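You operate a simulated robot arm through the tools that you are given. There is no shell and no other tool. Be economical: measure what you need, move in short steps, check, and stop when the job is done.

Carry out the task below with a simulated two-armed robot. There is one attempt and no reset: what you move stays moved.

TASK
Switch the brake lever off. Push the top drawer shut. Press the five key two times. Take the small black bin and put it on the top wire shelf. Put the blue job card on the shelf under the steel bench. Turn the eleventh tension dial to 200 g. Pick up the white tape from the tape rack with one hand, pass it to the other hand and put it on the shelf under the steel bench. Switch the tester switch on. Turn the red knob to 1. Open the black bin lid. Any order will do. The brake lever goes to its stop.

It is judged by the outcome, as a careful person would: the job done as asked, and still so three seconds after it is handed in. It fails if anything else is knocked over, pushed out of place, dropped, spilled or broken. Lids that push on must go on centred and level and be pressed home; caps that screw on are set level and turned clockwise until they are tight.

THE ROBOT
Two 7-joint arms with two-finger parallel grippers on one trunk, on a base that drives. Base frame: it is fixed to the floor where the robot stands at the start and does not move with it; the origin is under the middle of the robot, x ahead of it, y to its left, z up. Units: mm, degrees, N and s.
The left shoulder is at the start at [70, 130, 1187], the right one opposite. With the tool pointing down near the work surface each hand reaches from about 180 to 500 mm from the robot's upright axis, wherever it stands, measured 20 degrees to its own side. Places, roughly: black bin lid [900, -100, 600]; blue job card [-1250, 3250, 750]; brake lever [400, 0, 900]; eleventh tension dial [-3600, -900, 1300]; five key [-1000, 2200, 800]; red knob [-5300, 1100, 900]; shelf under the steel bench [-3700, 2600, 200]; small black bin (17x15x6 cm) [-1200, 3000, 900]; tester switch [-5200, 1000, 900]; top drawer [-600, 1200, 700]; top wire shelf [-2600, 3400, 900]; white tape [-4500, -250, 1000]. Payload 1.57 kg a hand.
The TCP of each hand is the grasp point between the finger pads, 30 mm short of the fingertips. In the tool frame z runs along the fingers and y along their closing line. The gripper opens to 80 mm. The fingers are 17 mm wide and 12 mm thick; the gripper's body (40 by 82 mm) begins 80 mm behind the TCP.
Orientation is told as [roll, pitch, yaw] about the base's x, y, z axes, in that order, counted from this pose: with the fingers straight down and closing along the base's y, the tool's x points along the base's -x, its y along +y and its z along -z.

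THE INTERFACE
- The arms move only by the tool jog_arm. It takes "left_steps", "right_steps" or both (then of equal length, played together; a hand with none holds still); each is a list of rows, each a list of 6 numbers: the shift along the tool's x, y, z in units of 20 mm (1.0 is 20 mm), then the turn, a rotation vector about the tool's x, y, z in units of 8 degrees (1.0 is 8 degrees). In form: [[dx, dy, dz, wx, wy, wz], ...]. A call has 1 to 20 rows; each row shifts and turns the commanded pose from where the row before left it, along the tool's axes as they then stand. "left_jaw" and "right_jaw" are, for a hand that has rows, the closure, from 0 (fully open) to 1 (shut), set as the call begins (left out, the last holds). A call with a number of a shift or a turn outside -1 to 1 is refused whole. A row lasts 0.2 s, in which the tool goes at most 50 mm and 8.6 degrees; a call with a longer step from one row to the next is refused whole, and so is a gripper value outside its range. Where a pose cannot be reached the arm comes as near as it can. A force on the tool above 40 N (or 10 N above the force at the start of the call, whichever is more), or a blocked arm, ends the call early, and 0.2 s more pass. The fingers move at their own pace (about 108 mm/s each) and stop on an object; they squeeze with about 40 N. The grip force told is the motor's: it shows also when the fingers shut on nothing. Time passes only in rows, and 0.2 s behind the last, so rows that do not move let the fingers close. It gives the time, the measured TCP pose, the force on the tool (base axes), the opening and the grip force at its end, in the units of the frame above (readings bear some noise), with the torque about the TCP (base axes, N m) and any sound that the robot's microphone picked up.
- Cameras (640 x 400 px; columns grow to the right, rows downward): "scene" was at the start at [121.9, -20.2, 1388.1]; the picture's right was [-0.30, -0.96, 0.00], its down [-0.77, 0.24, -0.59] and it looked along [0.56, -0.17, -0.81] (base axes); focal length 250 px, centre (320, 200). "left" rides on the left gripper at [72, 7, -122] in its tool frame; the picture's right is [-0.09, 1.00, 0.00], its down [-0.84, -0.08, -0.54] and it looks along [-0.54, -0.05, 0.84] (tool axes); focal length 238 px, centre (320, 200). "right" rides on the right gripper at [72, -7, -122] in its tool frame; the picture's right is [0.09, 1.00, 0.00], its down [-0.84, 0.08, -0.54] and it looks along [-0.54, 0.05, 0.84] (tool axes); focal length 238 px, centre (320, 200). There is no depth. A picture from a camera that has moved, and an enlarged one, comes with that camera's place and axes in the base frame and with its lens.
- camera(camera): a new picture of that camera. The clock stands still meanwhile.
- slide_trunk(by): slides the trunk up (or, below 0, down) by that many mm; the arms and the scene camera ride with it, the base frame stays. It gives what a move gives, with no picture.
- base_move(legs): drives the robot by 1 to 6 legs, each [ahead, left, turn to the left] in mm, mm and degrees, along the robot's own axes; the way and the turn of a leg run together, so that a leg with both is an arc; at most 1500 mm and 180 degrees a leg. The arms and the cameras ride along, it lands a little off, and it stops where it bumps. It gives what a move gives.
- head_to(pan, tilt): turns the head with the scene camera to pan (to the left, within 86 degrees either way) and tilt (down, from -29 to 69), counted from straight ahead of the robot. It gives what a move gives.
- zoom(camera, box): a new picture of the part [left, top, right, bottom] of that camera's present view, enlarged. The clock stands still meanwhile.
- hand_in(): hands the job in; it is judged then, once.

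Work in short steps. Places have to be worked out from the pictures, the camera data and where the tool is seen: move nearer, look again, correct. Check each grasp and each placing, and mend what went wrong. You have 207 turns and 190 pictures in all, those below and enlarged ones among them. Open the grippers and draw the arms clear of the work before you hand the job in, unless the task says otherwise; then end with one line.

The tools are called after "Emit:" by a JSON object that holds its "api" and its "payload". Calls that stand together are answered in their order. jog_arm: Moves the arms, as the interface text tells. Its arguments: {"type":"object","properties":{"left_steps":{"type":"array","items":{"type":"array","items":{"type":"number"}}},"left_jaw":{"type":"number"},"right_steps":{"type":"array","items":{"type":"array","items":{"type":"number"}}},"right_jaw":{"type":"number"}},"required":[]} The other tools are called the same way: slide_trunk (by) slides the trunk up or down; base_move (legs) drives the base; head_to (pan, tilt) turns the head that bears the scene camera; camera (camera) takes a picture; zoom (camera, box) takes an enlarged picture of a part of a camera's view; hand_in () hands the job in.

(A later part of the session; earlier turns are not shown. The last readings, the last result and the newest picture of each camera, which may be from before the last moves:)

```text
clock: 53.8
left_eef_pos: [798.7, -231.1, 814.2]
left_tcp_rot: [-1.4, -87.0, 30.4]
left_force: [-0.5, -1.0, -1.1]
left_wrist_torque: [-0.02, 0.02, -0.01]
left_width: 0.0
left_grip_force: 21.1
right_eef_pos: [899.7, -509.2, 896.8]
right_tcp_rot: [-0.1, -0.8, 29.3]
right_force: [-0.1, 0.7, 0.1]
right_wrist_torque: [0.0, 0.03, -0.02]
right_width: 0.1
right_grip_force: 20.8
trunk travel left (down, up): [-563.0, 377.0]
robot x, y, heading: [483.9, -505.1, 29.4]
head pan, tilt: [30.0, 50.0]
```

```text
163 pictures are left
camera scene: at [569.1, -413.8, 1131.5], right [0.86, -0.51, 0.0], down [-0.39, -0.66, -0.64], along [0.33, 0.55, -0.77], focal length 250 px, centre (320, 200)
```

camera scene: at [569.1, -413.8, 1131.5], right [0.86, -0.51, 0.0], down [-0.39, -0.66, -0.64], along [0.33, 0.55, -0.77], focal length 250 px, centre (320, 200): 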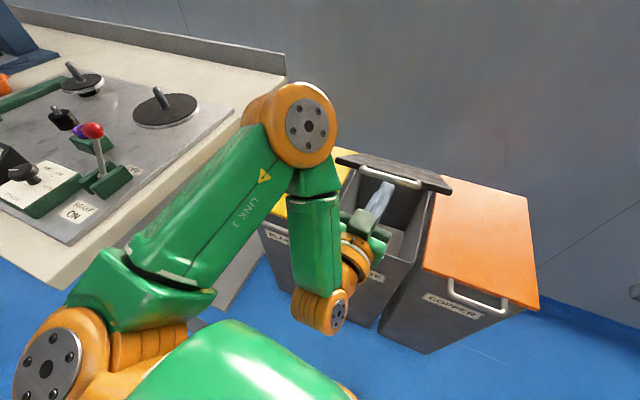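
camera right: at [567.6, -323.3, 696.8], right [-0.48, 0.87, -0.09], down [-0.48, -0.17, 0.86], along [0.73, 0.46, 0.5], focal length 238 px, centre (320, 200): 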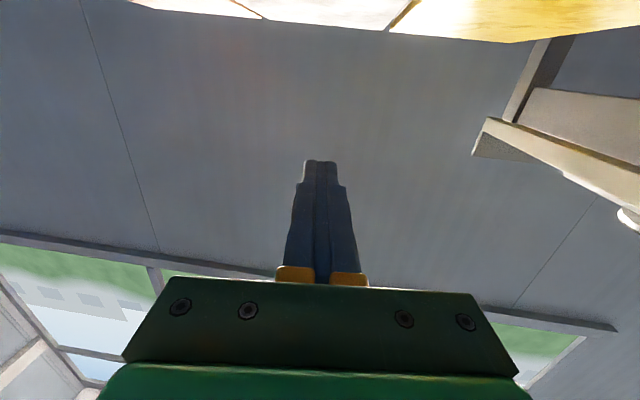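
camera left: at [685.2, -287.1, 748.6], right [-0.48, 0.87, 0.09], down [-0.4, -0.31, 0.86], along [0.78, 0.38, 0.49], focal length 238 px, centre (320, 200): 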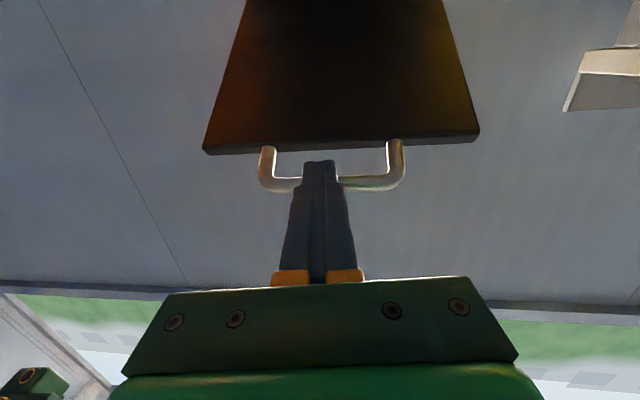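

Lid is about 35° open with the fingertip in the notch between bar and lid edge. I follow the arc up and ahead with the arm in small rows.

Emit:
{"api": "jog_arm", "payload": {"left_steps": [[-0.55, 0, 0.65, 0, 0, 0], [-0.55, 0, 0.65, 0, 0, 0], [-0.5, 0, 0.65, 0, 0, 0], [-0.5, 0, 0.65, 0, 0, 0]]}}

Emit:
{"api": "camera", "payload": {"camera": "left"}}

```text
clock: 54.8
left_eef_pos: [847.7, -204.9, 853.6]
left_tcp_rot: [-1.6, -86.8, 30.6]
left_force: [-0.6, 0.4, -1.5]
left_wrist_torque: [-0.02, -0.01, 0.0]
left_width: 0.0
left_grip_force: 21.3
right_eef_pos: [899.9, -507.4, 896.1]
right_tcp_rot: [0.0, -0.7, 29.3]
right_force: [0.3, -0.4, 0.5]
right_wrist_torque: [0.04, -0.02, -0.01]
right_width: 0.1
right_grip_force: 21.3
trunk travel left (down, up): [-563.0, 377.0]
robot x, y, heading: [485.4, -503.0, 29.5]
head pan, tilt: [30.0, 50.0]
```

```text
162 pictures are left
camera left: at [732.8, -261.0, 787.5], right [-0.48, 0.87, 0.09], down [-0.4, -0.31, 0.87], along [0.78, 0.38, 0.49], focal length 238 px, centre (320, 200)
```

left: 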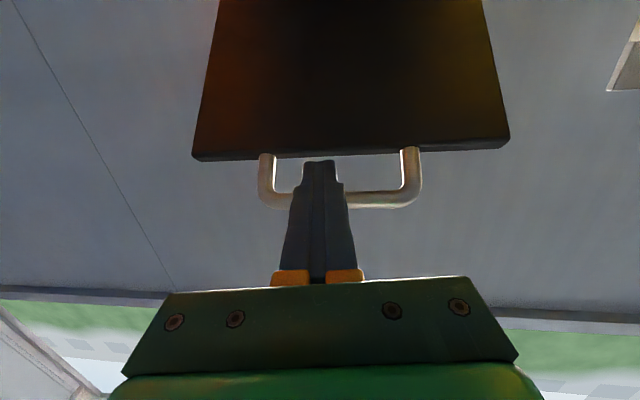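

The arm follows well with no load spikes. I continue along the arc.

Emit:
{"api": "jog_arm", "payload": {"left_steps": [[-0.5, 0, 0.65, 0, 0, 0], [-0.5, 0, 0.7, 0, 0, 0], [-0.45, 0, 0.7, 0, 0, 0], [-0.4, 0, 0.75, 0, 0, 0], [-0.35, 0, 0.75, 0, 0, 0], [-0.3, 0, 0.8, 0, 0, 0]]}}

Emit:
{"api": "camera", "payload": {"camera": "left"}}

Emit:
{"api": "camera", "payload": {"camera": "scene"}}

```text
clock: 56.1
left_eef_pos: [912.0, -162.2, 908.0]
left_tcp_rot: [-9.0, -88.0, 38.4]
left_force: [-19.7, 2.6, 25.1]
left_wrist_torque: [0.36, -0.46, 0.43]
left_width: 0.0
left_grip_force: 21.0
right_eef_pos: [889.5, -510.2, 902.0]
right_tcp_rot: [-0.2, -1.5, 29.4]
right_force: [0.4, 0.3, -0.5]
right_wrist_torque: [-0.01, 0.0, 0.01]
right_width: 0.1
right_grip_force: 21.2
trunk travel left (down, up): [-563.0, 377.0]
robot x, y, heading: [485.0, -508.1, 29.2]
head pan, tilt: [30.0, 50.0]
```

```text
161 pictures are left
camera left: at [800.4, -217.5, 839.7], right [-0.48, 0.87, 0.09], down [-0.41, -0.31, 0.86], along [0.77, 0.38, 0.51], focal length 238 px, centre (320, 200)
```

left: 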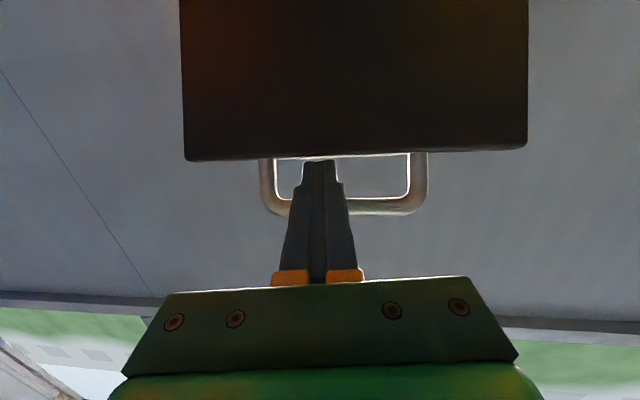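

```text
160 pictures are left
camera scene: at [556.0, -416.8, 1133.0], right [0.86, -0.51, 0.01], down [-0.38, -0.66, -0.65], along [0.34, 0.56, -0.76], focal length 250 px, centre (320, 200)
```

scene: 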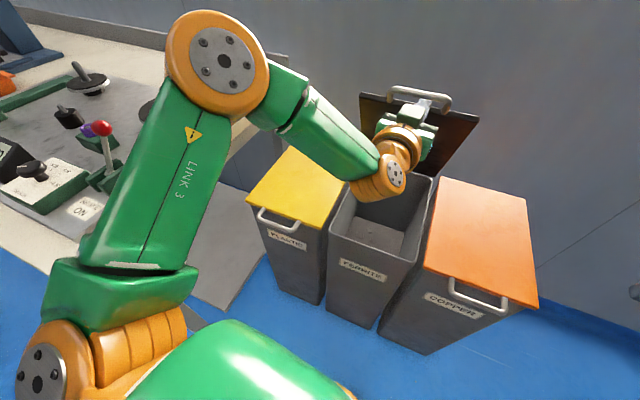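

Lid is ~55–60° open; the force pattern (back and up) says I cut inside the arc. I continue with more lift.

Emit:
{"api": "jog_arm", "payload": {"left_steps": [[-0.6, 0, 0.2, 0, 0, 0], [-0.55, 0, 0.6, 0, 0, 0], [-0.5, 0, 0.7, 0, 0, 0], [-0.45, 0, 0.7, 0, 0, 0]]}}

Emit:
{"api": "camera", "payload": {"camera": "left"}}

```text
clock: 57.1
left_eef_pos: [967.0, -138.6, 936.6]
left_tcp_rot: [-0.9, -86.6, 29.9]
left_force: [2.2, 1.5, -6.6]
left_wrist_torque: [-0.02, 0.01, -0.09]
left_width: 0.0
left_grip_force: 21.2
right_eef_pos: [901.5, -508.2, 895.2]
right_tcp_rot: [0.0, -0.6, 29.2]
right_force: [-0.7, -0.1, -0.8]
right_wrist_torque: [0.01, -0.02, 0.02]
right_width: 0.0
right_grip_force: 21.5
trunk travel left (down, up): [-563.0, 377.0]
robot x, y, heading: [481.9, -508.2, 29.3]
head pan, tilt: [30.0, 50.0]
```

```text
159 pictures are left
camera left: at [853.2, -193.6, 870.3], right [-0.48, 0.87, 0.09], down [-0.39, -0.3, 0.87], along [0.79, 0.38, 0.49], focal length 238 px, centre (320, 200)
```

left: 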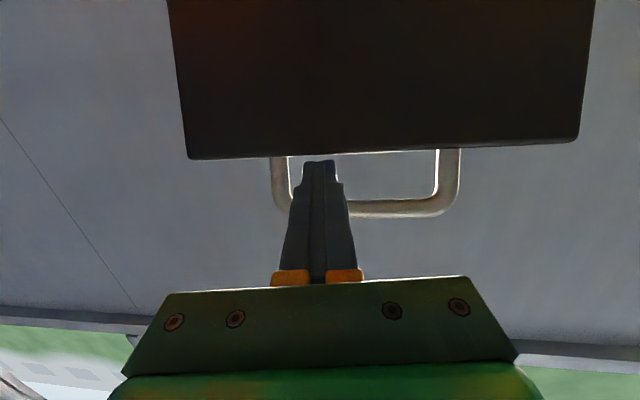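

The finger now sticks through the handle loop. I continue on the arc towards and beyond vertical, easing left.

Emit:
{"api": "jog_arm", "payload": {"left_steps": [[-0.35, 0.2, 0.75, 0, 0, 0], [-0.3, 0.2, 0.8, 0, 0, 0], [-0.25, 0.2, 0.8, 0, 0, 0], [-0.15, 0, 0.8, 0, 0, 0], [-0.1, 0, 0.8, 0, 0, 0], [0, 0, 0.8, 0, 0, 0]]}}

Emit:
{"api": "camera", "payload": {"camera": "left"}}

Emit:
{"api": "camera", "payload": {"camera": "scene"}}

```text
clock: 58.5
left_eef_pos: [1040.2, -82.4, 954.3]
left_tcp_rot: [-0.8, -86.9, 29.7]
left_force: [-0.2, 0.2, 0.2]
left_wrist_torque: [0.03, -0.01, -0.02]
left_width: 0.0
left_grip_force: 21.6
left hand out of reach, approached as far as the arm can: row 6
right_eef_pos: [900.6, -508.0, 895.5]
right_tcp_rot: [0.0, -0.6, 29.4]
right_force: [0.3, -0.8, 0.7]
right_wrist_torque: [0.01, -0.01, 0.03]
right_width: 0.0
right_grip_force: 21.1
trunk travel left (down, up): [-563.0, 377.0]
robot x, y, heading: [486.8, -508.5, 29.4]
head pan, tilt: [30.0, 50.0]
```

```text
158 pictures are left
camera left: at [926.2, -137.2, 887.9], right [-0.48, 0.87, 0.09], down [-0.4, -0.31, 0.86], along [0.78, 0.38, 0.49], focal length 238 px, centre (320, 200)
```

left: 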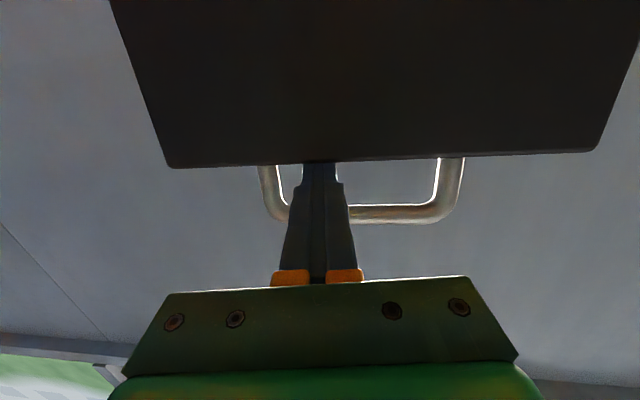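

```text
157 pictures are left
camera scene: at [570.3, -413.8, 1131.5], right [0.86, -0.51, 0.0], down [-0.39, -0.66, -0.64], along [0.33, 0.55, -0.77], focal length 250 px, centre (320, 200)
```

scene: 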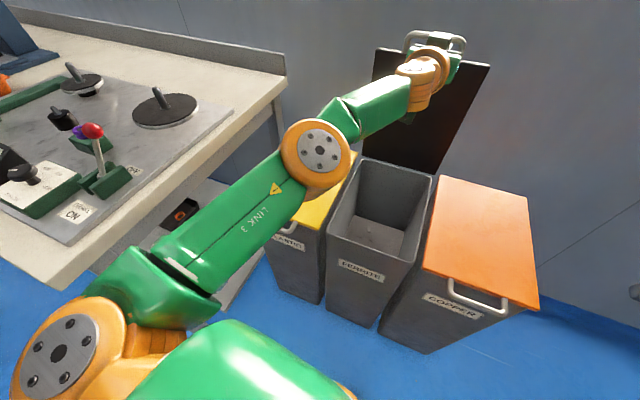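

Lid is about 80° open and the arm is fully stretched; I use the base to push ahead a bit further.

Emit:
{"api": "base_move", "payload": {"legs": [[45, 0, 0]]}}

Emit:
{"api": "camera", "payload": {"camera": "left"}}

Emit:
{"api": "camera", "payload": {"camera": "scene"}}

```text
clock: 59.3
left_eef_pos: [1048.2, -77.0, 949.3]
left_tcp_rot: [-4.7, -86.4, 33.5]
left_force: [-0.2, 0.3, -0.3]
left_wrist_torque: [-0.02, 0.0, -0.02]
left_width: 0.1
left_grip_force: 20.9
right_eef_pos: [908.2, -502.7, 897.2]
right_tcp_rot: [0.0, -0.8, 29.3]
right_force: [0.2, 0.0, -0.4]
right_wrist_torque: [0.01, 0.01, -0.01]
right_width: 0.0
right_grip_force: 20.6
trunk travel left (down, up): [-563.0, 377.0]
robot x, y, heading: [491.1, -502.3, 29.5]
head pan, tilt: [30.0, 50.0]
stopped in leg 1: the force on the tool passed its limit at 65 N (the readings are from after the stop); the commanded pose is now the measured one
```

```text
156 pictures are left
camera left: at [933.8, -133.1, 884.7], right [-0.48, 0.88, 0.09], down [-0.39, -0.3, 0.87], along [0.79, 0.38, 0.49], focal length 238 px, centre (320, 200)
```

left: 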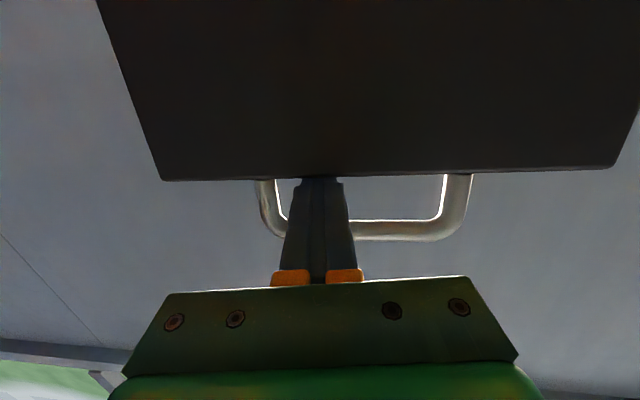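

```text
155 pictures are left
camera scene: at [577.8, -408.5, 1131.5], right [0.86, -0.51, 0.0], down [-0.39, -0.66, -0.64], along [0.33, 0.55, -0.77], focal length 250 px, centre (320, 200)
```

scene: 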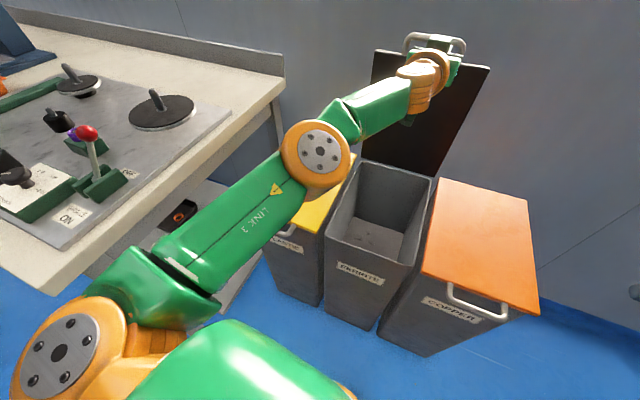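

Something solid (likely the wall or the lid's stop) was met. I back off 15 mm and see whether the lid stays.

Emit:
{"api": "jog_arm", "payload": {"left_steps": [[0, 0, -0.5, 0, 0, 0], [0, 0, -0.5, 0, 0, 0], [0, 0, 0, 0, 0, 0], [0, 0, 0, 0, 0, 0]]}}

Emit:
{"api": "camera", "payload": {"camera": "left"}}

```text
clock: 60.3
left_eef_pos: [1031.1, -87.8, 950.1]
left_tcp_rot: [-4.6, -86.4, 33.4]
left_force: [0.4, 0.1, -0.1]
left_wrist_torque: [-0.02, 0.03, 0.01]
left_width: 0.3
left_grip_force: 21.1
right_eef_pos: [907.9, -502.2, 895.7]
right_tcp_rot: [0.0, -0.6, 29.3]
right_force: [0.2, -0.2, -0.2]
right_wrist_torque: [0.02, -0.03, -0.03]
right_width: 0.0
right_grip_force: 21.6
trunk travel left (down, up): [-563.0, 377.0]
robot x, y, heading: [492.2, -499.2, 29.4]
head pan, tilt: [30.0, 50.0]
```

```text
154 pictures are left
camera left: at [916.7, -143.0, 886.1], right [-0.48, 0.88, 0.09], down [-0.39, -0.3, 0.87], along [0.79, 0.38, 0.49], focal length 238 px, centre (320, 200)
```

left: 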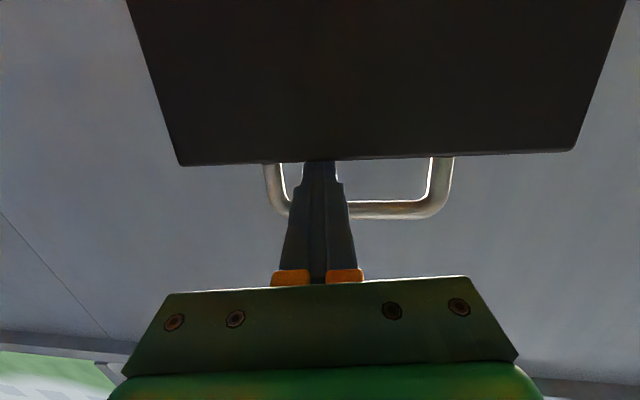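

The lid edge's scale change matches the 20 mm retreat, so the lid did not follow. I withdraw fully and check.

Emit:
{"api": "jog_arm", "payload": {"left_steps": [[0, 0, -1, 0, 0, 0], [0, 0, -1, 0, 0, 0], [0, 0, -1, 0, 0, 0], [0, 0, -1, 0, 0, 0], [0, 0, -1, 0, 0, 0], [0, 0, -1, 0, 0, 0]]}}

Emit:
{"api": "camera", "payload": {"camera": "left"}}

Emit:
{"api": "camera", "payload": {"camera": "scene"}}

```text
clock: 61.7
left_eef_pos: [925.3, -145.1, 958.5]
left_tcp_rot: [-3.8, -86.5, 32.6]
left_force: [-0.3, -0.4, -0.3]
left_wrist_torque: [0.0, -0.01, -0.02]
left_width: 0.0
left_grip_force: 21.4
right_eef_pos: [909.0, -503.5, 897.9]
right_tcp_rot: [0.0, -0.8, 29.4]
right_force: [-0.9, 0.3, 0.1]
right_wrist_torque: [0.0, 0.01, 0.03]
right_width: 0.1
right_grip_force: 21.6
trunk travel left (down, up): [-563.0, 377.0]
robot x, y, heading: [492.4, -502.1, 29.5]
head pan, tilt: [30.0, 50.0]
```

```text
153 pictures are left
camera left: at [811.0, -200.4, 894.1], right [-0.48, 0.88, 0.09], down [-0.39, -0.3, 0.87], along [0.79, 0.38, 0.49], focal length 238 px, centre (320, 200)
```

left: 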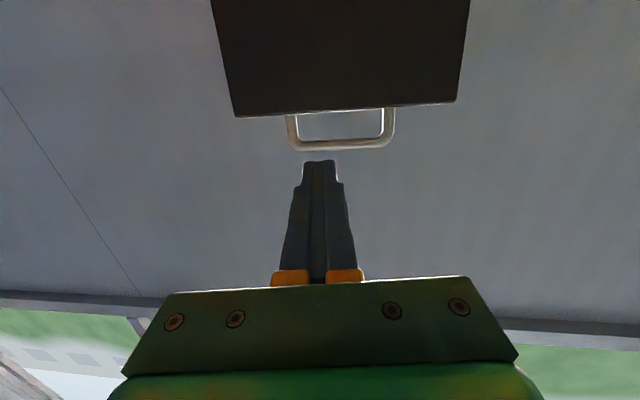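

```text
152 pictures are left
camera scene: at [577.8, -408.6, 1131.4], right [0.86, -0.51, 0.0], down [-0.39, -0.66, -0.64], along [0.33, 0.55, -0.77], focal length 250 px, centre (320, 200)
```

scene: 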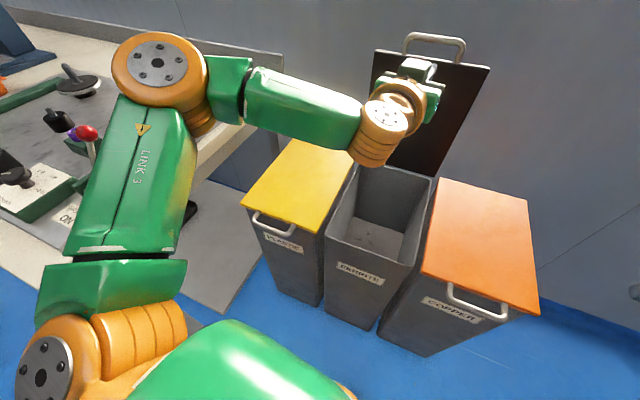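

The lid stands open on its own and the neighbours are unmoved. I raise the trunk, then back the base away before refolding the left arm.

Emit:
{"api": "slide_trunk", "payload": {"by": 262}}

Emit:
{"api": "base_move", "payload": {"legs": [[0, -150, 0], [-350, -150, 0]]}}

Emit:
{"api": "camera", "payload": {"camera": "scene"}}

```text
clock: 64.4
left_eef_pos: [926.0, -144.9, 1220.7]
left_tcp_rot: [-4.1, -86.4, 32.9]
left_force: [0.0, -0.6, 0.6]
left_wrist_torque: [-0.02, 0.03, 0.01]
left_width: 0.0
left_grip_force: 21.0
right_eef_pos: [908.6, -503.0, 1158.0]
right_tcp_rot: [0.0, -0.7, 29.3]
right_force: [0.9, 0.3, 0.2]
right_wrist_torque: [0.03, -0.01, -0.02]
right_width: 0.1
right_grip_force: 21.3
trunk travel left (down, up): [-825.0, 115.0]
robot x, y, heading: [493.7, -500.4, 29.6]
head pan, tilt: [30.0, 50.0]
```

```text
clock: 67.8
left_eef_pos: [767.1, -576.9, 1219.4]
left_tcp_rot: [-4.6, -86.4, 33.6]
left_force: [-0.7, 0.4, -0.5]
left_wrist_torque: [-0.02, -0.01, 0.0]
left_width: 0.2
left_grip_force: 21.1
right_eef_pos: [749.2, -935.4, 1157.5]
right_tcp_rot: [0.0, -0.6, 29.3]
right_force: [0.8, 0.2, -0.4]
right_wrist_torque: [-0.04, 0.03, 0.0]
right_width: 0.0
right_grip_force: 21.3
trunk travel left (down, up): [-825.0, 115.0]
robot x, y, heading: [331.3, -936.9, 29.5]
head pan, tilt: [30.0, 50.0]
```

```text
151 pictures are left
camera scene: at [420.3, -841.0, 1393.1], right [0.86, -0.51, 0.0], down [-0.39, -0.66, -0.64], along [0.33, 0.55, -0.77], focal length 250 px, centre (320, 200)
```

scene: 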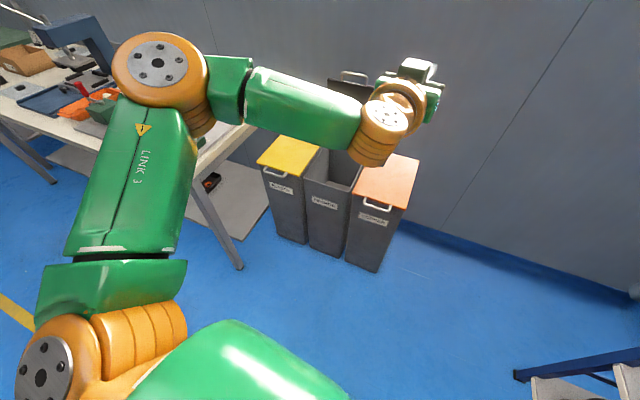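

Clear of the bins. I refold both arms to a compact, fingers-down travel pose.

Emit:
{"api": "jog_arm", "payload": {"left_steps": [[0, 0.5, -1, 0, 0, 0], [0, 0.5, -1, 0, 0, 0], [0, 0.5, -1, 0, 0, 0], [0, 0.5, -1, 0, 0, 0], [0, 0.5, -1, 0, 0, 0], [0, 0, 0, 0, 1, 0], [0, 0, 0, 0, 1, 0], [0, 0, 0, 0, 1, 0], [0, 0, 0, 0, 1, 0], [0, 0, 0, 0, 1, 0], [0, 0, 0, 0, 1, 0], [0, 0, 0, 0, 1, 0], [0, 0, 0, 0, 1, 0], [0, 0, 0, 0, 1, 0], [0, 0, 0, 0, 1, 0], [0, 0, 0, 0, 0.8, 0]], "right_steps": [[0, 0, 1, 0, 0, 0], [0, 0, 1, 0, 0, 0], [0, 0, 1, 0, 0, 0], [0.5, 0, 0, 0, 0, 0], [0.5, 0, 0, 0, 0, 0], [0.5, 0, 0, 0, 0, 0], [0.5, 0, 0, 0, 0, 0], [0, 0, 0, 0, 0, 0], [0, 0, 0, 0, 0, 0], [0, 0, 0, 0, 0, 0], [0, 0, 0, 0, 0, 0], [0, 0, 0, 0, 0, 0], [0, 0, 0, 0, 0, 0], [0, 0, 0, 0, 0, 0], [0, 0, 0, 0, 0, 0], [0, 0, 0, 0, 0, 0]]}}

Emit:
{"api": "base_move", "payload": {"legs": [[0, 0, 60.5]]}}

Emit:
{"api": "head_to", "payload": {"pan": 20, "tilt": 25}}

Emit:
{"api": "camera", "payload": {"camera": "scene"}}

```text
clock: 71.2
left_eef_pos: [644.8, -589.6, 1223.3]
left_tcp_rot: [-0.1, -8.5, 28.7]
left_force: [-0.1, 0.2, 0.6]
left_wrist_torque: [0.01, -0.02, 0.03]
left_width: 0.0
left_grip_force: 20.9
left hand out of reach, approached as far as the arm can: row 15, 16
right_eef_pos: [714.2, -957.2, 1098.3]
right_tcp_rot: [0.1, -0.8, 29.5]
right_force: [-0.1, -0.3, 0.1]
right_wrist_torque: [-0.02, -0.03, -0.03]
right_width: 0.3
right_grip_force: 20.7
trunk travel left (down, up): [-825.0, 115.0]
robot x, y, heading: [333.3, -931.4, 29.4]
head pan, tilt: [30.0, 50.0]
```

```text
clock: 74.3
left_eef_pos: [180.9, -495.6, 1223.3]
left_tcp_rot: [-0.1, -8.6, 90.3]
left_force: [1.2, 0.5, -0.3]
left_wrist_torque: [0.02, -0.03, -0.02]
left_width: 0.0
left_grip_force: 21.5
right_eef_pos: [537.6, -610.6, 1098.0]
right_tcp_rot: [0.0, -0.7, 90.8]
right_force: [-0.1, 0.5, -0.6]
right_wrist_torque: [-0.02, -0.02, -0.01]
right_width: 0.1
right_grip_force: 20.8
trunk travel left (down, up): [-825.0, 115.0]
robot x, y, heading: [330.5, -936.4, 90.8]
head pan, tilt: [30.0, 50.0]
```

```text
clock: 75.2
left_eef_pos: [180.3, -495.2, 1223.3]
left_tcp_rot: [-0.2, -8.5, 90.3]
left_force: [-0.6, 0.0, 0.0]
left_wrist_torque: [0.01, 0.01, 0.0]
left_width: 0.2
left_grip_force: 21.5
right_eef_pos: [536.3, -610.6, 1098.7]
right_tcp_rot: [0.0, -0.6, 90.8]
right_force: [-0.4, -0.5, 0.1]
right_wrist_torque: [-0.02, -0.01, 0.0]
right_width: 0.0
right_grip_force: 20.9
trunk travel left (down, up): [-825.0, 115.0]
robot x, y, heading: [334.8, -935.9, 90.7]
head pan, tilt: [20.0, 25.0]
```

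```text
150 pictures are left
camera scene: at [302.4, -797.5, 1430.8], right [0.93, 0.36, 0.0], down [0.15, -0.4, -0.91], along [-0.32, 0.85, -0.42], focal length 250 px, centre (320, 200)
```

scene: 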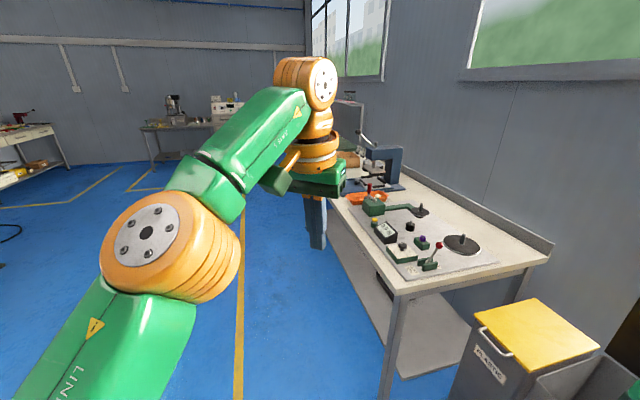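

Floor ahead is open. I lower the left hand a little, then drive left ~780 and ahead ~1100 toward the drawer area and look.

Emit:
{"api": "jog_arm", "payload": {"left_steps": [[0.2, 0, 1, 0, 0.5, 0], [0.2, 0, 1, 0, 0.5, 0], [0.2, 0, 1, 0, 0.1, 0], [0.2, 0, 1, 0, 0, 0], [0.2, 0, 1, 0, 0, 0], [0.5, 0, 1, 0, 0, 0]]}}

Emit:
{"api": "base_move", "payload": {"legs": [[0, 400, 0], [500, 380, 0], [600, 0, 0]]}}

Emit:
{"api": "head_to", "payload": {"pan": 0, "tilt": 35}}

Emit:
{"api": "camera", "payload": {"camera": "scene"}}

```text
clock: 76.6
left_eef_pos: [180.5, -522.1, 1101.9]
left_tcp_rot: [-0.4, 0.3, 90.2]
left_force: [-0.4, -0.2, 1.0]
left_wrist_torque: [0.02, 0.0, 0.0]
left_width: 0.3
left_grip_force: 21.9
right_eef_pos: [535.2, -610.8, 1098.2]
right_tcp_rot: [0.0, -0.7, 90.8]
right_force: [0.4, 0.4, 0.0]
right_wrist_torque: [-0.02, -0.03, -0.02]
right_width: 0.0
right_grip_force: 21.4
trunk travel left (down, up): [-825.0, 115.0]
robot x, y, heading: [334.4, -933.2, 90.8]
head pan, tilt: [20.0, 25.0]
```

```text
clock: 85.2
left_eef_pos: [-589.4, 569.8, 1103.5]
left_tcp_rot: [-0.2, 0.3, 88.9]
left_force: [-0.5, -0.8, -0.5]
left_wrist_torque: [0.02, 0.02, -0.01]
left_width: 0.1
left_grip_force: 21.2
right_eef_pos: [-236.3, 473.1, 1097.3]
right_tcp_rot: [0.1, -0.8, 89.4]
right_force: [-0.6, 0.5, 0.4]
right_wrist_torque: [-0.03, 0.0, 0.04]
right_width: 0.1
right_grip_force: 21.2
trunk travel left (down, up): [-825.0, 115.0]
robot x, y, heading: [-445.0, 152.3, 89.5]
head pan, tilt: [20.0, 25.0]
```

```text
clock: 86.0
left_eef_pos: [-589.0, 571.8, 1102.4]
left_tcp_rot: [-0.1, 0.3, 88.9]
left_force: [-0.5, -0.1, 1.6]
left_wrist_torque: [0.02, -0.01, 0.02]
left_width: 0.3
left_grip_force: 21.3
right_eef_pos: [-236.3, 473.2, 1097.6]
right_tcp_rot: [0.0, -0.8, 89.4]
right_force: [0.7, -0.2, -0.6]
right_wrist_torque: [0.01, 0.04, -0.01]
right_width: 0.2
right_grip_force: 21.5
trunk travel left (down, up): [-825.0, 115.0]
robot x, y, heading: [-444.5, 154.9, 89.7]
head pan, tilt: [0.0, 35.0]
```

```text
149 pictures are left
camera scene: at [-442.6, 294.3, 1415.1], right [1.0, -0.01, 0.0], down [0.0, -0.57, -0.82], along [0.01, 0.82, -0.57], focal length 250 px, centre (320, 200)
```

scene: 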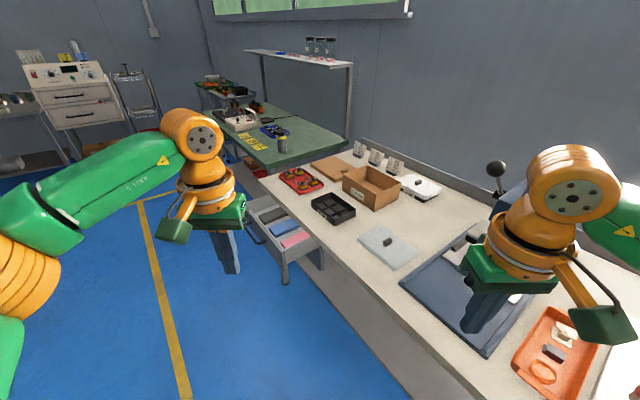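

An open drawer is seen under the bench at px (285,240). I zoom in on it.

Emit:
{"api": "zoom", "payload": {"camera": "scene", "box": [220, 150, 400, 320]}}

Emit:
{"api": "zoom", "payload": {"camera": "scene", "box": [180, 60, 360, 180]}}

```text
2.35 times, centred on (310, 235) of scene
camera zoom: at [-442.6, 294.3, 1415.1], right [1.0, -0.01, 0.0], down [0.0, -0.57, -0.82], along [0.01, 0.82, -0.57], focal length 589 px, centre (344, 118)
```

zoom: 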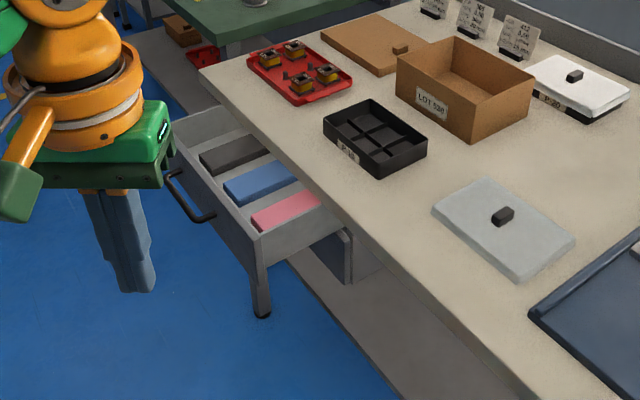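

```text
3.33 times, centred on (270, 120) of scene
camera zoom: at [-442.6, 294.3, 1415.1], right [1.0, -0.01, 0.0], down [0.0, -0.57, -0.82], along [0.01, 0.82, -0.57], focal length 835 px, centre (487, 467)
```

zoom: 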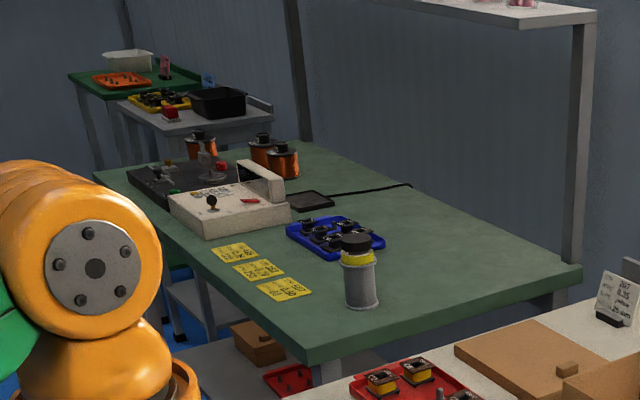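

The open drawer's front spans about [-572,963] to [-760,1200] (top at z≈710); shutting direction is ≈[0.84,0.54] (heading 33°). I drive to stand in front of it.

Emit:
{"api": "base_move", "payload": {"legs": [[0, 700, 0], [720, 0, 0], [0, 0, -56.5]]}}

Emit:
{"api": "head_to", "payload": {"pan": -5, "tilt": 45}}

Emit:
{"api": "camera", "payload": {"camera": "scene"}}

```text
clock: 95.9
left_eef_pos: [-870.9, 1225.0, 1102.1]
left_tcp_rot: [0.0, 0.3, 31.5]
left_force: [-0.5, 0.3, -0.1]
left_wrist_torque: [0.02, 0.0, -0.02]
left_width: 0.0
left_grip_force: 21.1
right_eef_pos: [-763.1, 875.8, 1097.0]
right_tcp_rot: [0.1, -0.7, 32.2]
right_force: [0.2, -0.4, 0.0]
right_wrist_torque: [0.0, 0.03, -0.01]
right_width: 0.0
right_grip_force: 21.3
trunk travel left (down, up): [-825.0, 115.0]
robot x, y, heading: [-1140.4, 879.8, 32.4]
head pan, tilt: [0.0, 35.0]
```

```text
clock: 96.7
left_eef_pos: [-870.8, 1225.2, 1102.6]
left_tcp_rot: [-0.2, 0.3, 31.5]
left_force: [-0.4, 0.1, -0.2]
left_wrist_torque: [0.01, -0.01, -0.01]
left_width: 0.0
left_grip_force: 21.3
right_eef_pos: [-762.9, 875.7, 1097.0]
right_tcp_rot: [0.0, -0.7, 32.2]
right_force: [-0.5, 0.8, 0.5]
right_wrist_torque: [0.03, -0.02, 0.02]
right_width: 0.3
right_grip_force: 21.3
trunk travel left (down, up): [-825.0, 115.0]
robot x, y, heading: [-1145.9, 880.1, 32.1]
head pan, tilt: [-5.0, 45.0]
```

```text
146 pictures are left
camera scene: at [-1027.9, 944.0, 1400.3], right [0.46, -0.89, 0.0], down [-0.63, -0.32, -0.71], along [0.63, 0.32, -0.71], focal length 250 px, centre (320, 200)
```

scene: 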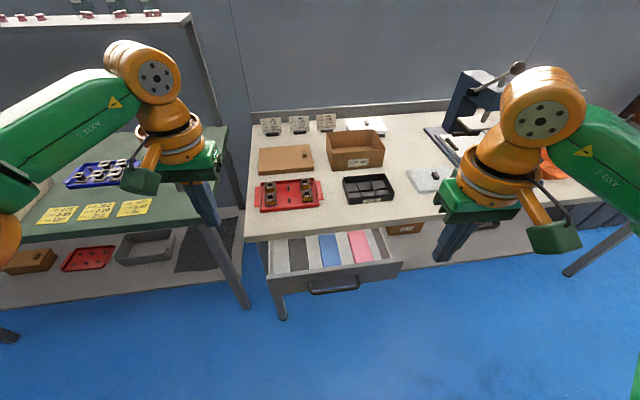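

The bench faces about 39°, so I turn 6° more; the handle is then ~475 ahead, ~128 right — for the right hand. I pull the left hand back and up, bring the right hand lateral, then lower the trunk.

Emit:
{"api": "base_move", "payload": {"legs": [[0, 0, 6.5]]}}

Emit:
{"api": "jog_arm", "payload": {"left_steps": [[0.8, 0, -1, 0, 0, 0], [0.8, 0, -1, 0, 0, 0], [0.8, 0, -1, 0, 0, 0], [0.8, 0, -1, 0, 0, 0], [0.8, 0, -1, 0, 0, 0]], "right_steps": [[0, 0.8, 0, 0, 0, 0], [0, 0.8, 0, 0, 0, 0], [0, 0.8, 0, 0, 0, 0], [0, 0.8, 0, 0, 0, 0], [0, 0.8, 0, 0, 0, 0]]}}

Emit:
{"api": "slide_trunk", "payload": {"by": -200}}

Emit:
{"api": "jog_arm", "payload": {"right_steps": [[0, 0, 1, 0, 0, 0], [0, 0, 1, 0, 0, 0], [0, 0, 1, 0, 0, 0], [0, 0, 1, 0, 0, 0], [0, 0, 1, 0, 0, 0], [0, 0, 1, 0, 0, 0], [0, 0, 1, 0, 0, 0], [0, 0, 1, 0, 0, 0], [0, 0, 1, 0, 0, 0], [0, 0, 1, 0, 0, 0]]}}

Emit:
{"api": "camera", "payload": {"camera": "scene"}}

Emit:
{"api": "camera", "payload": {"camera": "right"}}

```text
clock: 97.6
left_eef_pos: [-911.4, 1251.2, 1104.1]
left_tcp_rot: [0.0, 0.3, 38.2]
left_force: [-0.3, 0.1, 0.2]
left_wrist_torque: [0.01, -0.02, -0.02]
left_width: 0.0
left_grip_force: 21.2
right_eef_pos: [-764.3, 915.9, 1096.6]
right_tcp_rot: [0.2, -0.8, 38.6]
right_force: [0.1, -0.4, -1.2]
right_wrist_torque: [0.02, -0.01, 0.01]
right_width: 0.1
right_grip_force: 21.0
trunk travel left (down, up): [-825.0, 115.0]
robot x, y, heading: [-1144.4, 880.0, 38.4]
head pan, tilt: [-5.0, 45.0]
```

```text
clock: 98.8
left_eef_pos: [-977.6, 1203.6, 1202.6]
left_tcp_rot: [-0.2, 0.4, 38.0]
left_force: [-0.3, -1.0, 0.2]
left_wrist_torque: [-0.01, 0.02, -0.02]
left_width: 0.0
left_grip_force: 21.1
right_eef_pos: [-815.8, 980.8, 1099.3]
right_tcp_rot: [0.0, -0.9, 38.6]
right_force: [0.3, 0.0, -0.5]
right_wrist_torque: [0.01, 0.0, 0.03]
right_width: 0.1
right_grip_force: 21.6
trunk travel left (down, up): [-825.0, 115.0]
robot x, y, heading: [-1146.0, 881.5, 38.5]
head pan, tilt: [-5.0, 45.0]
```

```text
clock: 101.0
left_eef_pos: [-977.1, 1203.3, 1003.3]
left_tcp_rot: [-0.1, 0.4, 38.1]
left_force: [0.4, 0.1, -0.6]
left_wrist_torque: [0.02, 0.0, -0.01]
left_width: 0.0
left_grip_force: 20.8
right_eef_pos: [-815.6, 981.5, 899.3]
right_tcp_rot: [0.0, -0.8, 38.6]
right_force: [0.2, -0.7, -0.3]
right_wrist_torque: [-0.01, 0.0, -0.01]
right_width: 0.0
right_grip_force: 21.4
trunk travel left (down, up): [-625.0, 315.0]
robot x, y, heading: [-1144.1, 881.7, 38.6]
head pan, tilt: [-5.0, 45.0]
```

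```text
clock: 103.2
left_eef_pos: [-974.4, 1204.4, 1002.5]
left_tcp_rot: [-0.1, 0.3, 38.1]
left_force: [0.2, -0.1, -0.8]
left_wrist_torque: [0.0, 0.03, -0.02]
left_width: 0.0
left_grip_force: 21.8
right_eef_pos: [-814.2, 983.9, 699.0]
right_tcp_rot: [-0.1, -0.8, 38.5]
right_force: [0.4, -0.8, -0.7]
right_wrist_torque: [0.0, 0.02, 0.02]
right_width: 0.1
right_grip_force: 21.3
trunk travel left (down, up): [-625.0, 315.0]
robot x, y, heading: [-1144.6, 878.0, 38.8]
head pan, tilt: [-5.0, 45.0]
```

```text
145 pictures are left
camera scene: at [-1035.7, 956.4, 1200.3], right [0.56, -0.83, 0.0], down [-0.59, -0.39, -0.71], along [0.59, 0.39, -0.71], focal length 250 px, centre (320, 200)
```

scene: 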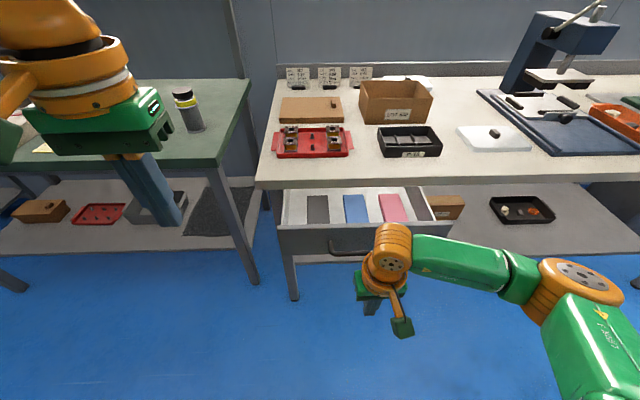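

```text
144 pictures are left
camera right: at [-867.3, 931.5, 820.6], right [-0.69, 0.72, 0.0], down [0.6, 0.58, 0.55], along [0.4, 0.38, -0.83], focal length 238 px, centre (320, 200)
```

right: 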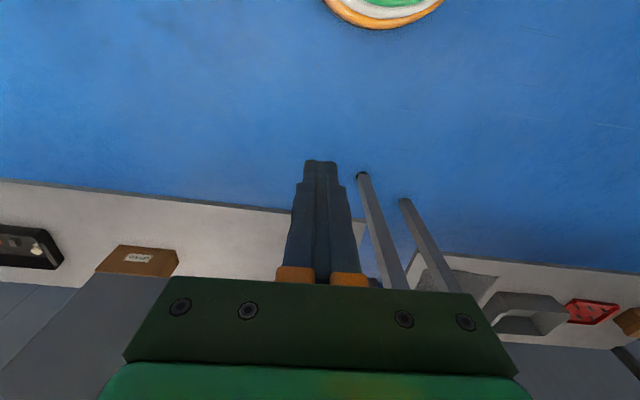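

The robot is square to the bench. I lower the finger another 30 mm and drive ahead 90 mm, then check contact.

Emit:
{"api": "jog_arm", "payload": {"right_steps": [[0, 0.4, 0.75, 0, 0, 0], [0, 0.4, 0.75, 0, 0, 0]]}}

Emit:
{"api": "base_move", "payload": {"legs": [[80, 0, 0]]}}

Emit:
{"api": "zoom", "payload": {"camera": "scene", "box": [240, 160, 500, 340]}}

Emit:
{"api": "camera", "payload": {"camera": "right"}}

```text
clock: 103.8
left_eef_pos: [-975.5, 1204.7, 1002.2]
left_tcp_rot: [-0.1, 0.3, 38.1]
left_force: [-0.7, 0.6, 0.3]
left_wrist_torque: [0.01, -0.01, -0.04]
left_width: 0.3
left_grip_force: 21.1
right_eef_pos: [-823.9, 994.4, 667.7]
right_tcp_rot: [0.0, -0.6, 38.6]
right_force: [0.2, -0.5, -0.1]
right_wrist_torque: [0.03, -0.04, 0.01]
right_width: 0.0
right_grip_force: 20.8
trunk travel left (down, up): [-625.0, 315.0]
robot x, y, heading: [-1147.4, 875.9, 38.8]
head pan, tilt: [-5.0, 45.0]
```

```text
clock: 104.8
left_eef_pos: [-913.4, 1255.1, 1003.6]
left_tcp_rot: [-0.1, 0.3, 38.0]
left_force: [-0.1, 0.1, 0.4]
left_wrist_torque: [0.01, -0.01, -0.01]
left_width: 0.1
left_grip_force: 21.3
right_eef_pos: [-760.7, 1046.3, 669.3]
right_tcp_rot: [-0.1, -0.7, 38.5]
right_force: [0.2, 0.7, -0.6]
right_wrist_torque: [0.01, 0.0, 0.0]
right_width: 0.3
right_grip_force: 21.1
trunk travel left (down, up): [-625.0, 315.0]
robot x, y, heading: [-1080.0, 928.4, 38.9]
head pan, tilt: [-5.0, 45.0]
```

```text
2.22 times, centred on (370, 250) of scene
camera zoom: at [-973.1, 1006.6, 1200.4], right [0.55, -0.83, 0.0], down [-0.59, -0.39, -0.71], along [0.59, 0.39, -0.71], focal length 557 px, centre (209, 89)
```

zoom: 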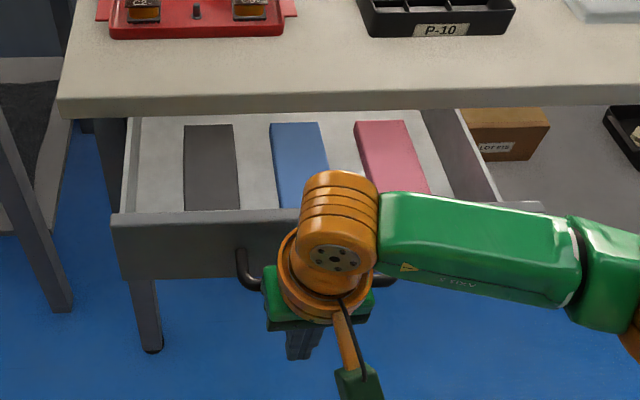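

```text
142 pictures are left
camera right: at [-813.6, 993.6, 790.5], right [-0.69, 0.72, 0.0], down [0.6, 0.58, 0.55], along [0.4, 0.38, -0.83], focal length 238 px, centre (320, 200)
```

right: 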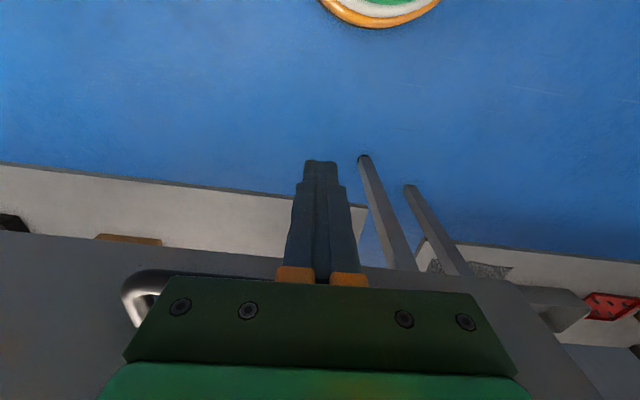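

The drawer front and handle are higher (~z 730), so the wrist would meet the bench edge first. I back off and pitch the right hand forward to push horizontally under the bench edge.

Emit:
{"api": "base_move", "payload": {"legs": [[-130, 0, 0]]}}

Emit:
{"api": "jog_arm", "payload": {"right_steps": [[-0.5, 0, -1, 0, 0, 0], [-0.5, 0, -1, 0, 0, 0], [-0.5, 0, -1, 0, 0, 0], [-0.5, 0, -1, 0, 0, 0], [-0.5, 0, -1, 0, 0, 0], [-0.5, 0, -1, 0, 0, 0], [0, 0, 0, 0, -1, 0], [0, 0, 0, 0, -1, 0], [0, 0, 0, 0, -1, 0], [0, 0, 0, 0, -1, 0], [0, 0, 0, 0, -1, 0], [0, 0, 0, 0, -1, 0], [0, 0, 0, 0, -1, 0], [0, 0, 0, 0, -1, 0], [0, 0, 0, 0, -1, 0], [0, 0, 0, 0, -1, 0], [0, 0, 0, 0, -0.8, 0]]}}

Emit:
{"api": "camera", "payload": {"camera": "right"}}

```text
clock: 106.1
left_eef_pos: [-1015.1, 1171.9, 1001.7]
left_tcp_rot: [0.0, 0.4, 38.0]
left_force: [-0.1, 0.2, -0.8]
left_wrist_torque: [0.02, 0.02, 0.01]
left_width: 0.0
left_grip_force: 21.7
right_eef_pos: [-864.1, 962.3, 669.4]
right_tcp_rot: [-0.1, -0.7, 38.5]
right_force: [-0.1, 0.1, -0.6]
right_wrist_torque: [-0.01, 0.02, 0.0]
right_width: 0.0
right_grip_force: 21.2
trunk travel left (down, up): [-625.0, 315.0]
robot x, y, heading: [-1184.7, 844.5, 38.5]
head pan, tilt: [-5.0, 45.0]
```

```text
clock: 109.7
left_eef_pos: [-1016.1, 1173.2, 1002.0]
left_tcp_rot: [-0.2, 0.3, 38.1]
left_force: [0.7, -0.7, 0.3]
left_wrist_torque: [0.0, -0.01, -0.01]
left_width: 0.1
left_grip_force: 20.8
right_eef_pos: [-826.6, 1070.4, 825.9]
right_tcp_rot: [-0.1, -87.2, 38.5]
right_force: [0.1, -0.3, -0.8]
right_wrist_torque: [0.0, 0.02, -0.03]
right_width: 0.1
right_grip_force: 21.3
right hand out of reach, approached as far as the arm can: row 13, 15, 16, 17
trunk travel left (down, up): [-625.0, 315.0]
robot x, y, heading: [-1184.6, 844.7, 38.7]
head pan, tilt: [-5.0, 45.0]
```

```text
141 pictures are left
camera right: at [-920.2, 985.4, 760.0], right [-0.62, 0.78, -0.09], down [-0.44, -0.25, 0.86], along [0.65, 0.58, 0.5], focal length 238 px, centre (320, 200)
```

right: 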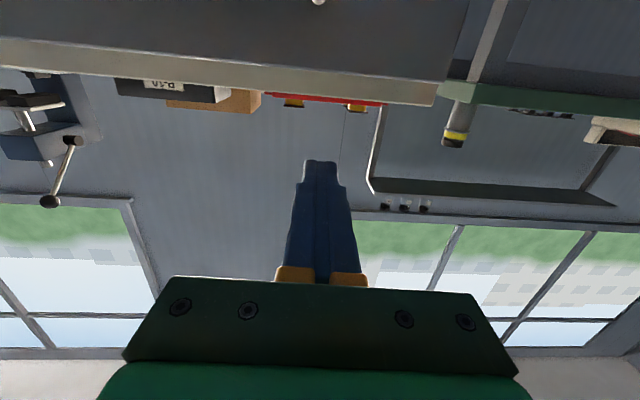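

The hand points forward at z 826. I slide the trunk down 85 mm and look at the drawer front from the hand.

Emit:
{"api": "slide_trunk", "payload": {"by": -85}}

Emit:
{"api": "camera", "payload": {"camera": "right"}}

Emit:
{"api": "camera", "payload": {"camera": "scene"}}

```text
clock: 110.9
left_eef_pos: [-1016.0, 1173.3, 916.9]
left_tcp_rot: [-0.1, 0.4, 38.0]
left_force: [-0.8, -1.0, 0.4]
left_wrist_torque: [0.0, -0.01, 0.04]
left_width: 0.1
left_grip_force: 21.4
right_eef_pos: [-826.6, 1068.0, 739.5]
right_tcp_rot: [0.2, -87.0, 38.3]
right_force: [-0.5, 0.2, 0.4]
right_wrist_torque: [-0.02, -0.01, 0.02]
right_width: 0.0
right_grip_force: 20.8
trunk travel left (down, up): [-540.0, 400.0]
robot x, y, heading: [-1187.8, 845.3, 38.7]
head pan, tilt: [-5.0, 45.0]
```

```text
140 pictures are left
camera right: at [-920.3, 984.5, 675.0], right [-0.62, 0.78, -0.09], down [-0.44, -0.25, 0.86], along [0.65, 0.58, 0.49], focal length 238 px, centre (320, 200)
```

right: 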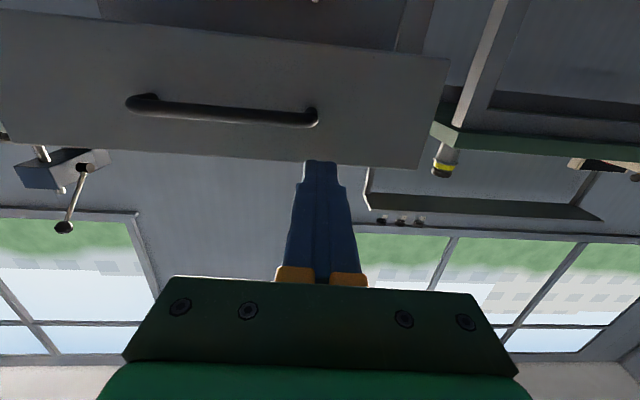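

```text
139 pictures are left
camera scene: at [-1076.1, 924.0, 1115.3], right [0.55, -0.83, 0.0], down [-0.59, -0.39, -0.71], along [0.59, 0.39, -0.71], focal length 250 px, centre (320, 200)
```

scene: 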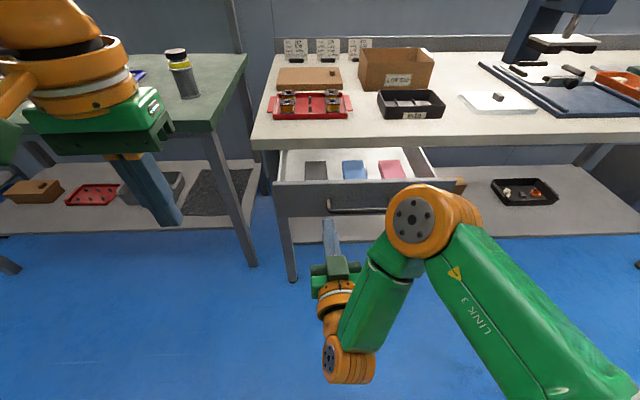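

Handle ≈[-699,1050,718]; my finger is 93 mm left of its centre, clear of its end and on the panel. I lower 18 mm and drive ahead to push.

Emit:
{"api": "slide_trunk", "payload": {"by": -18}}

Emit:
{"api": "base_move", "payload": {"legs": [[140, 0, 0]]}}

Emit:
{"api": "camera", "payload": {"camera": "right"}}

Emit:
{"api": "camera", "payload": {"camera": "scene"}}

```text
clock: 111.6
left_eef_pos: [-1015.6, 1171.2, 898.6]
left_tcp_rot: [-0.1, 0.3, 37.9]
left_force: [0.1, 0.0, 0.3]
left_wrist_torque: [-0.02, 0.03, 0.02]
left_width: 0.0
left_grip_force: 21.5
right_eef_pos: [-825.6, 1068.8, 721.9]
right_tcp_rot: [-0.1, -87.0, 38.3]
right_force: [0.6, 0.2, 0.3]
right_wrist_torque: [-0.03, -0.02, -0.02]
right_width: 0.0
right_grip_force: 21.2
trunk travel left (down, up): [-522.0, 418.0]
robot x, y, heading: [-1181.7, 845.1, 38.8]
head pan, tilt: [-5.0, 45.0]
```

```text
clock: 112.9
left_eef_pos: [-908.8, 1258.4, 899.1]
left_tcp_rot: [-0.1, 0.3, 38.0]
left_force: [0.5, 0.2, 0.1]
left_wrist_torque: [0.01, 0.01, -0.02]
left_width: 0.3
left_grip_force: 21.1
right_eef_pos: [-719.1, 1154.5, 722.4]
right_tcp_rot: [0.0, -87.0, 38.4]
right_force: [1.4, -0.7, -0.6]
right_wrist_torque: [0.03, 0.02, 0.0]
right_width: 0.1
right_grip_force: 21.7
trunk travel left (down, up): [-522.0, 418.0]
robot x, y, heading: [-1078.1, 934.1, 38.6]
head pan, tilt: [-5.0, 45.0]
```

```text
138 pictures are left
camera right: at [-812.9, 1070.4, 656.9], right [-0.62, 0.78, -0.09], down [-0.44, -0.25, 0.86], along [0.65, 0.58, 0.49], focal length 238 px, centre (320, 200)
```

right: 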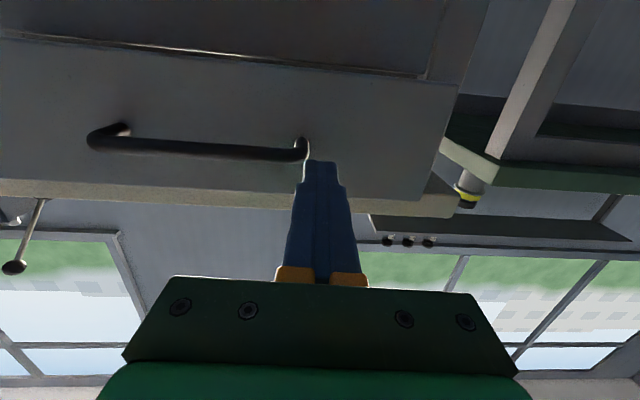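

```text
137 pictures are left
camera scene: at [-968.5, 1009.9, 1097.3], right [0.55, -0.83, 0.0], down [-0.59, -0.39, -0.71], along [0.59, 0.39, -0.71], focal length 250 px, centre (320, 200)
```

scene: 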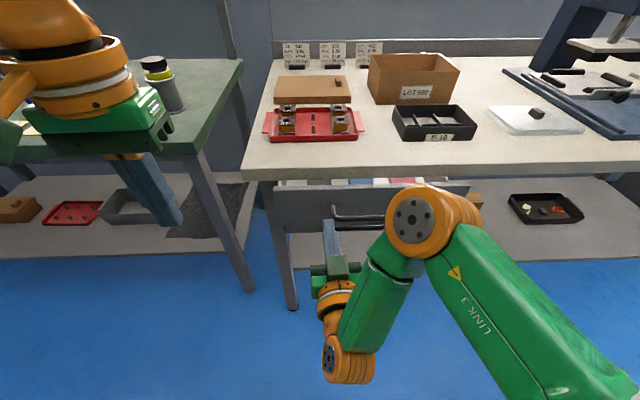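

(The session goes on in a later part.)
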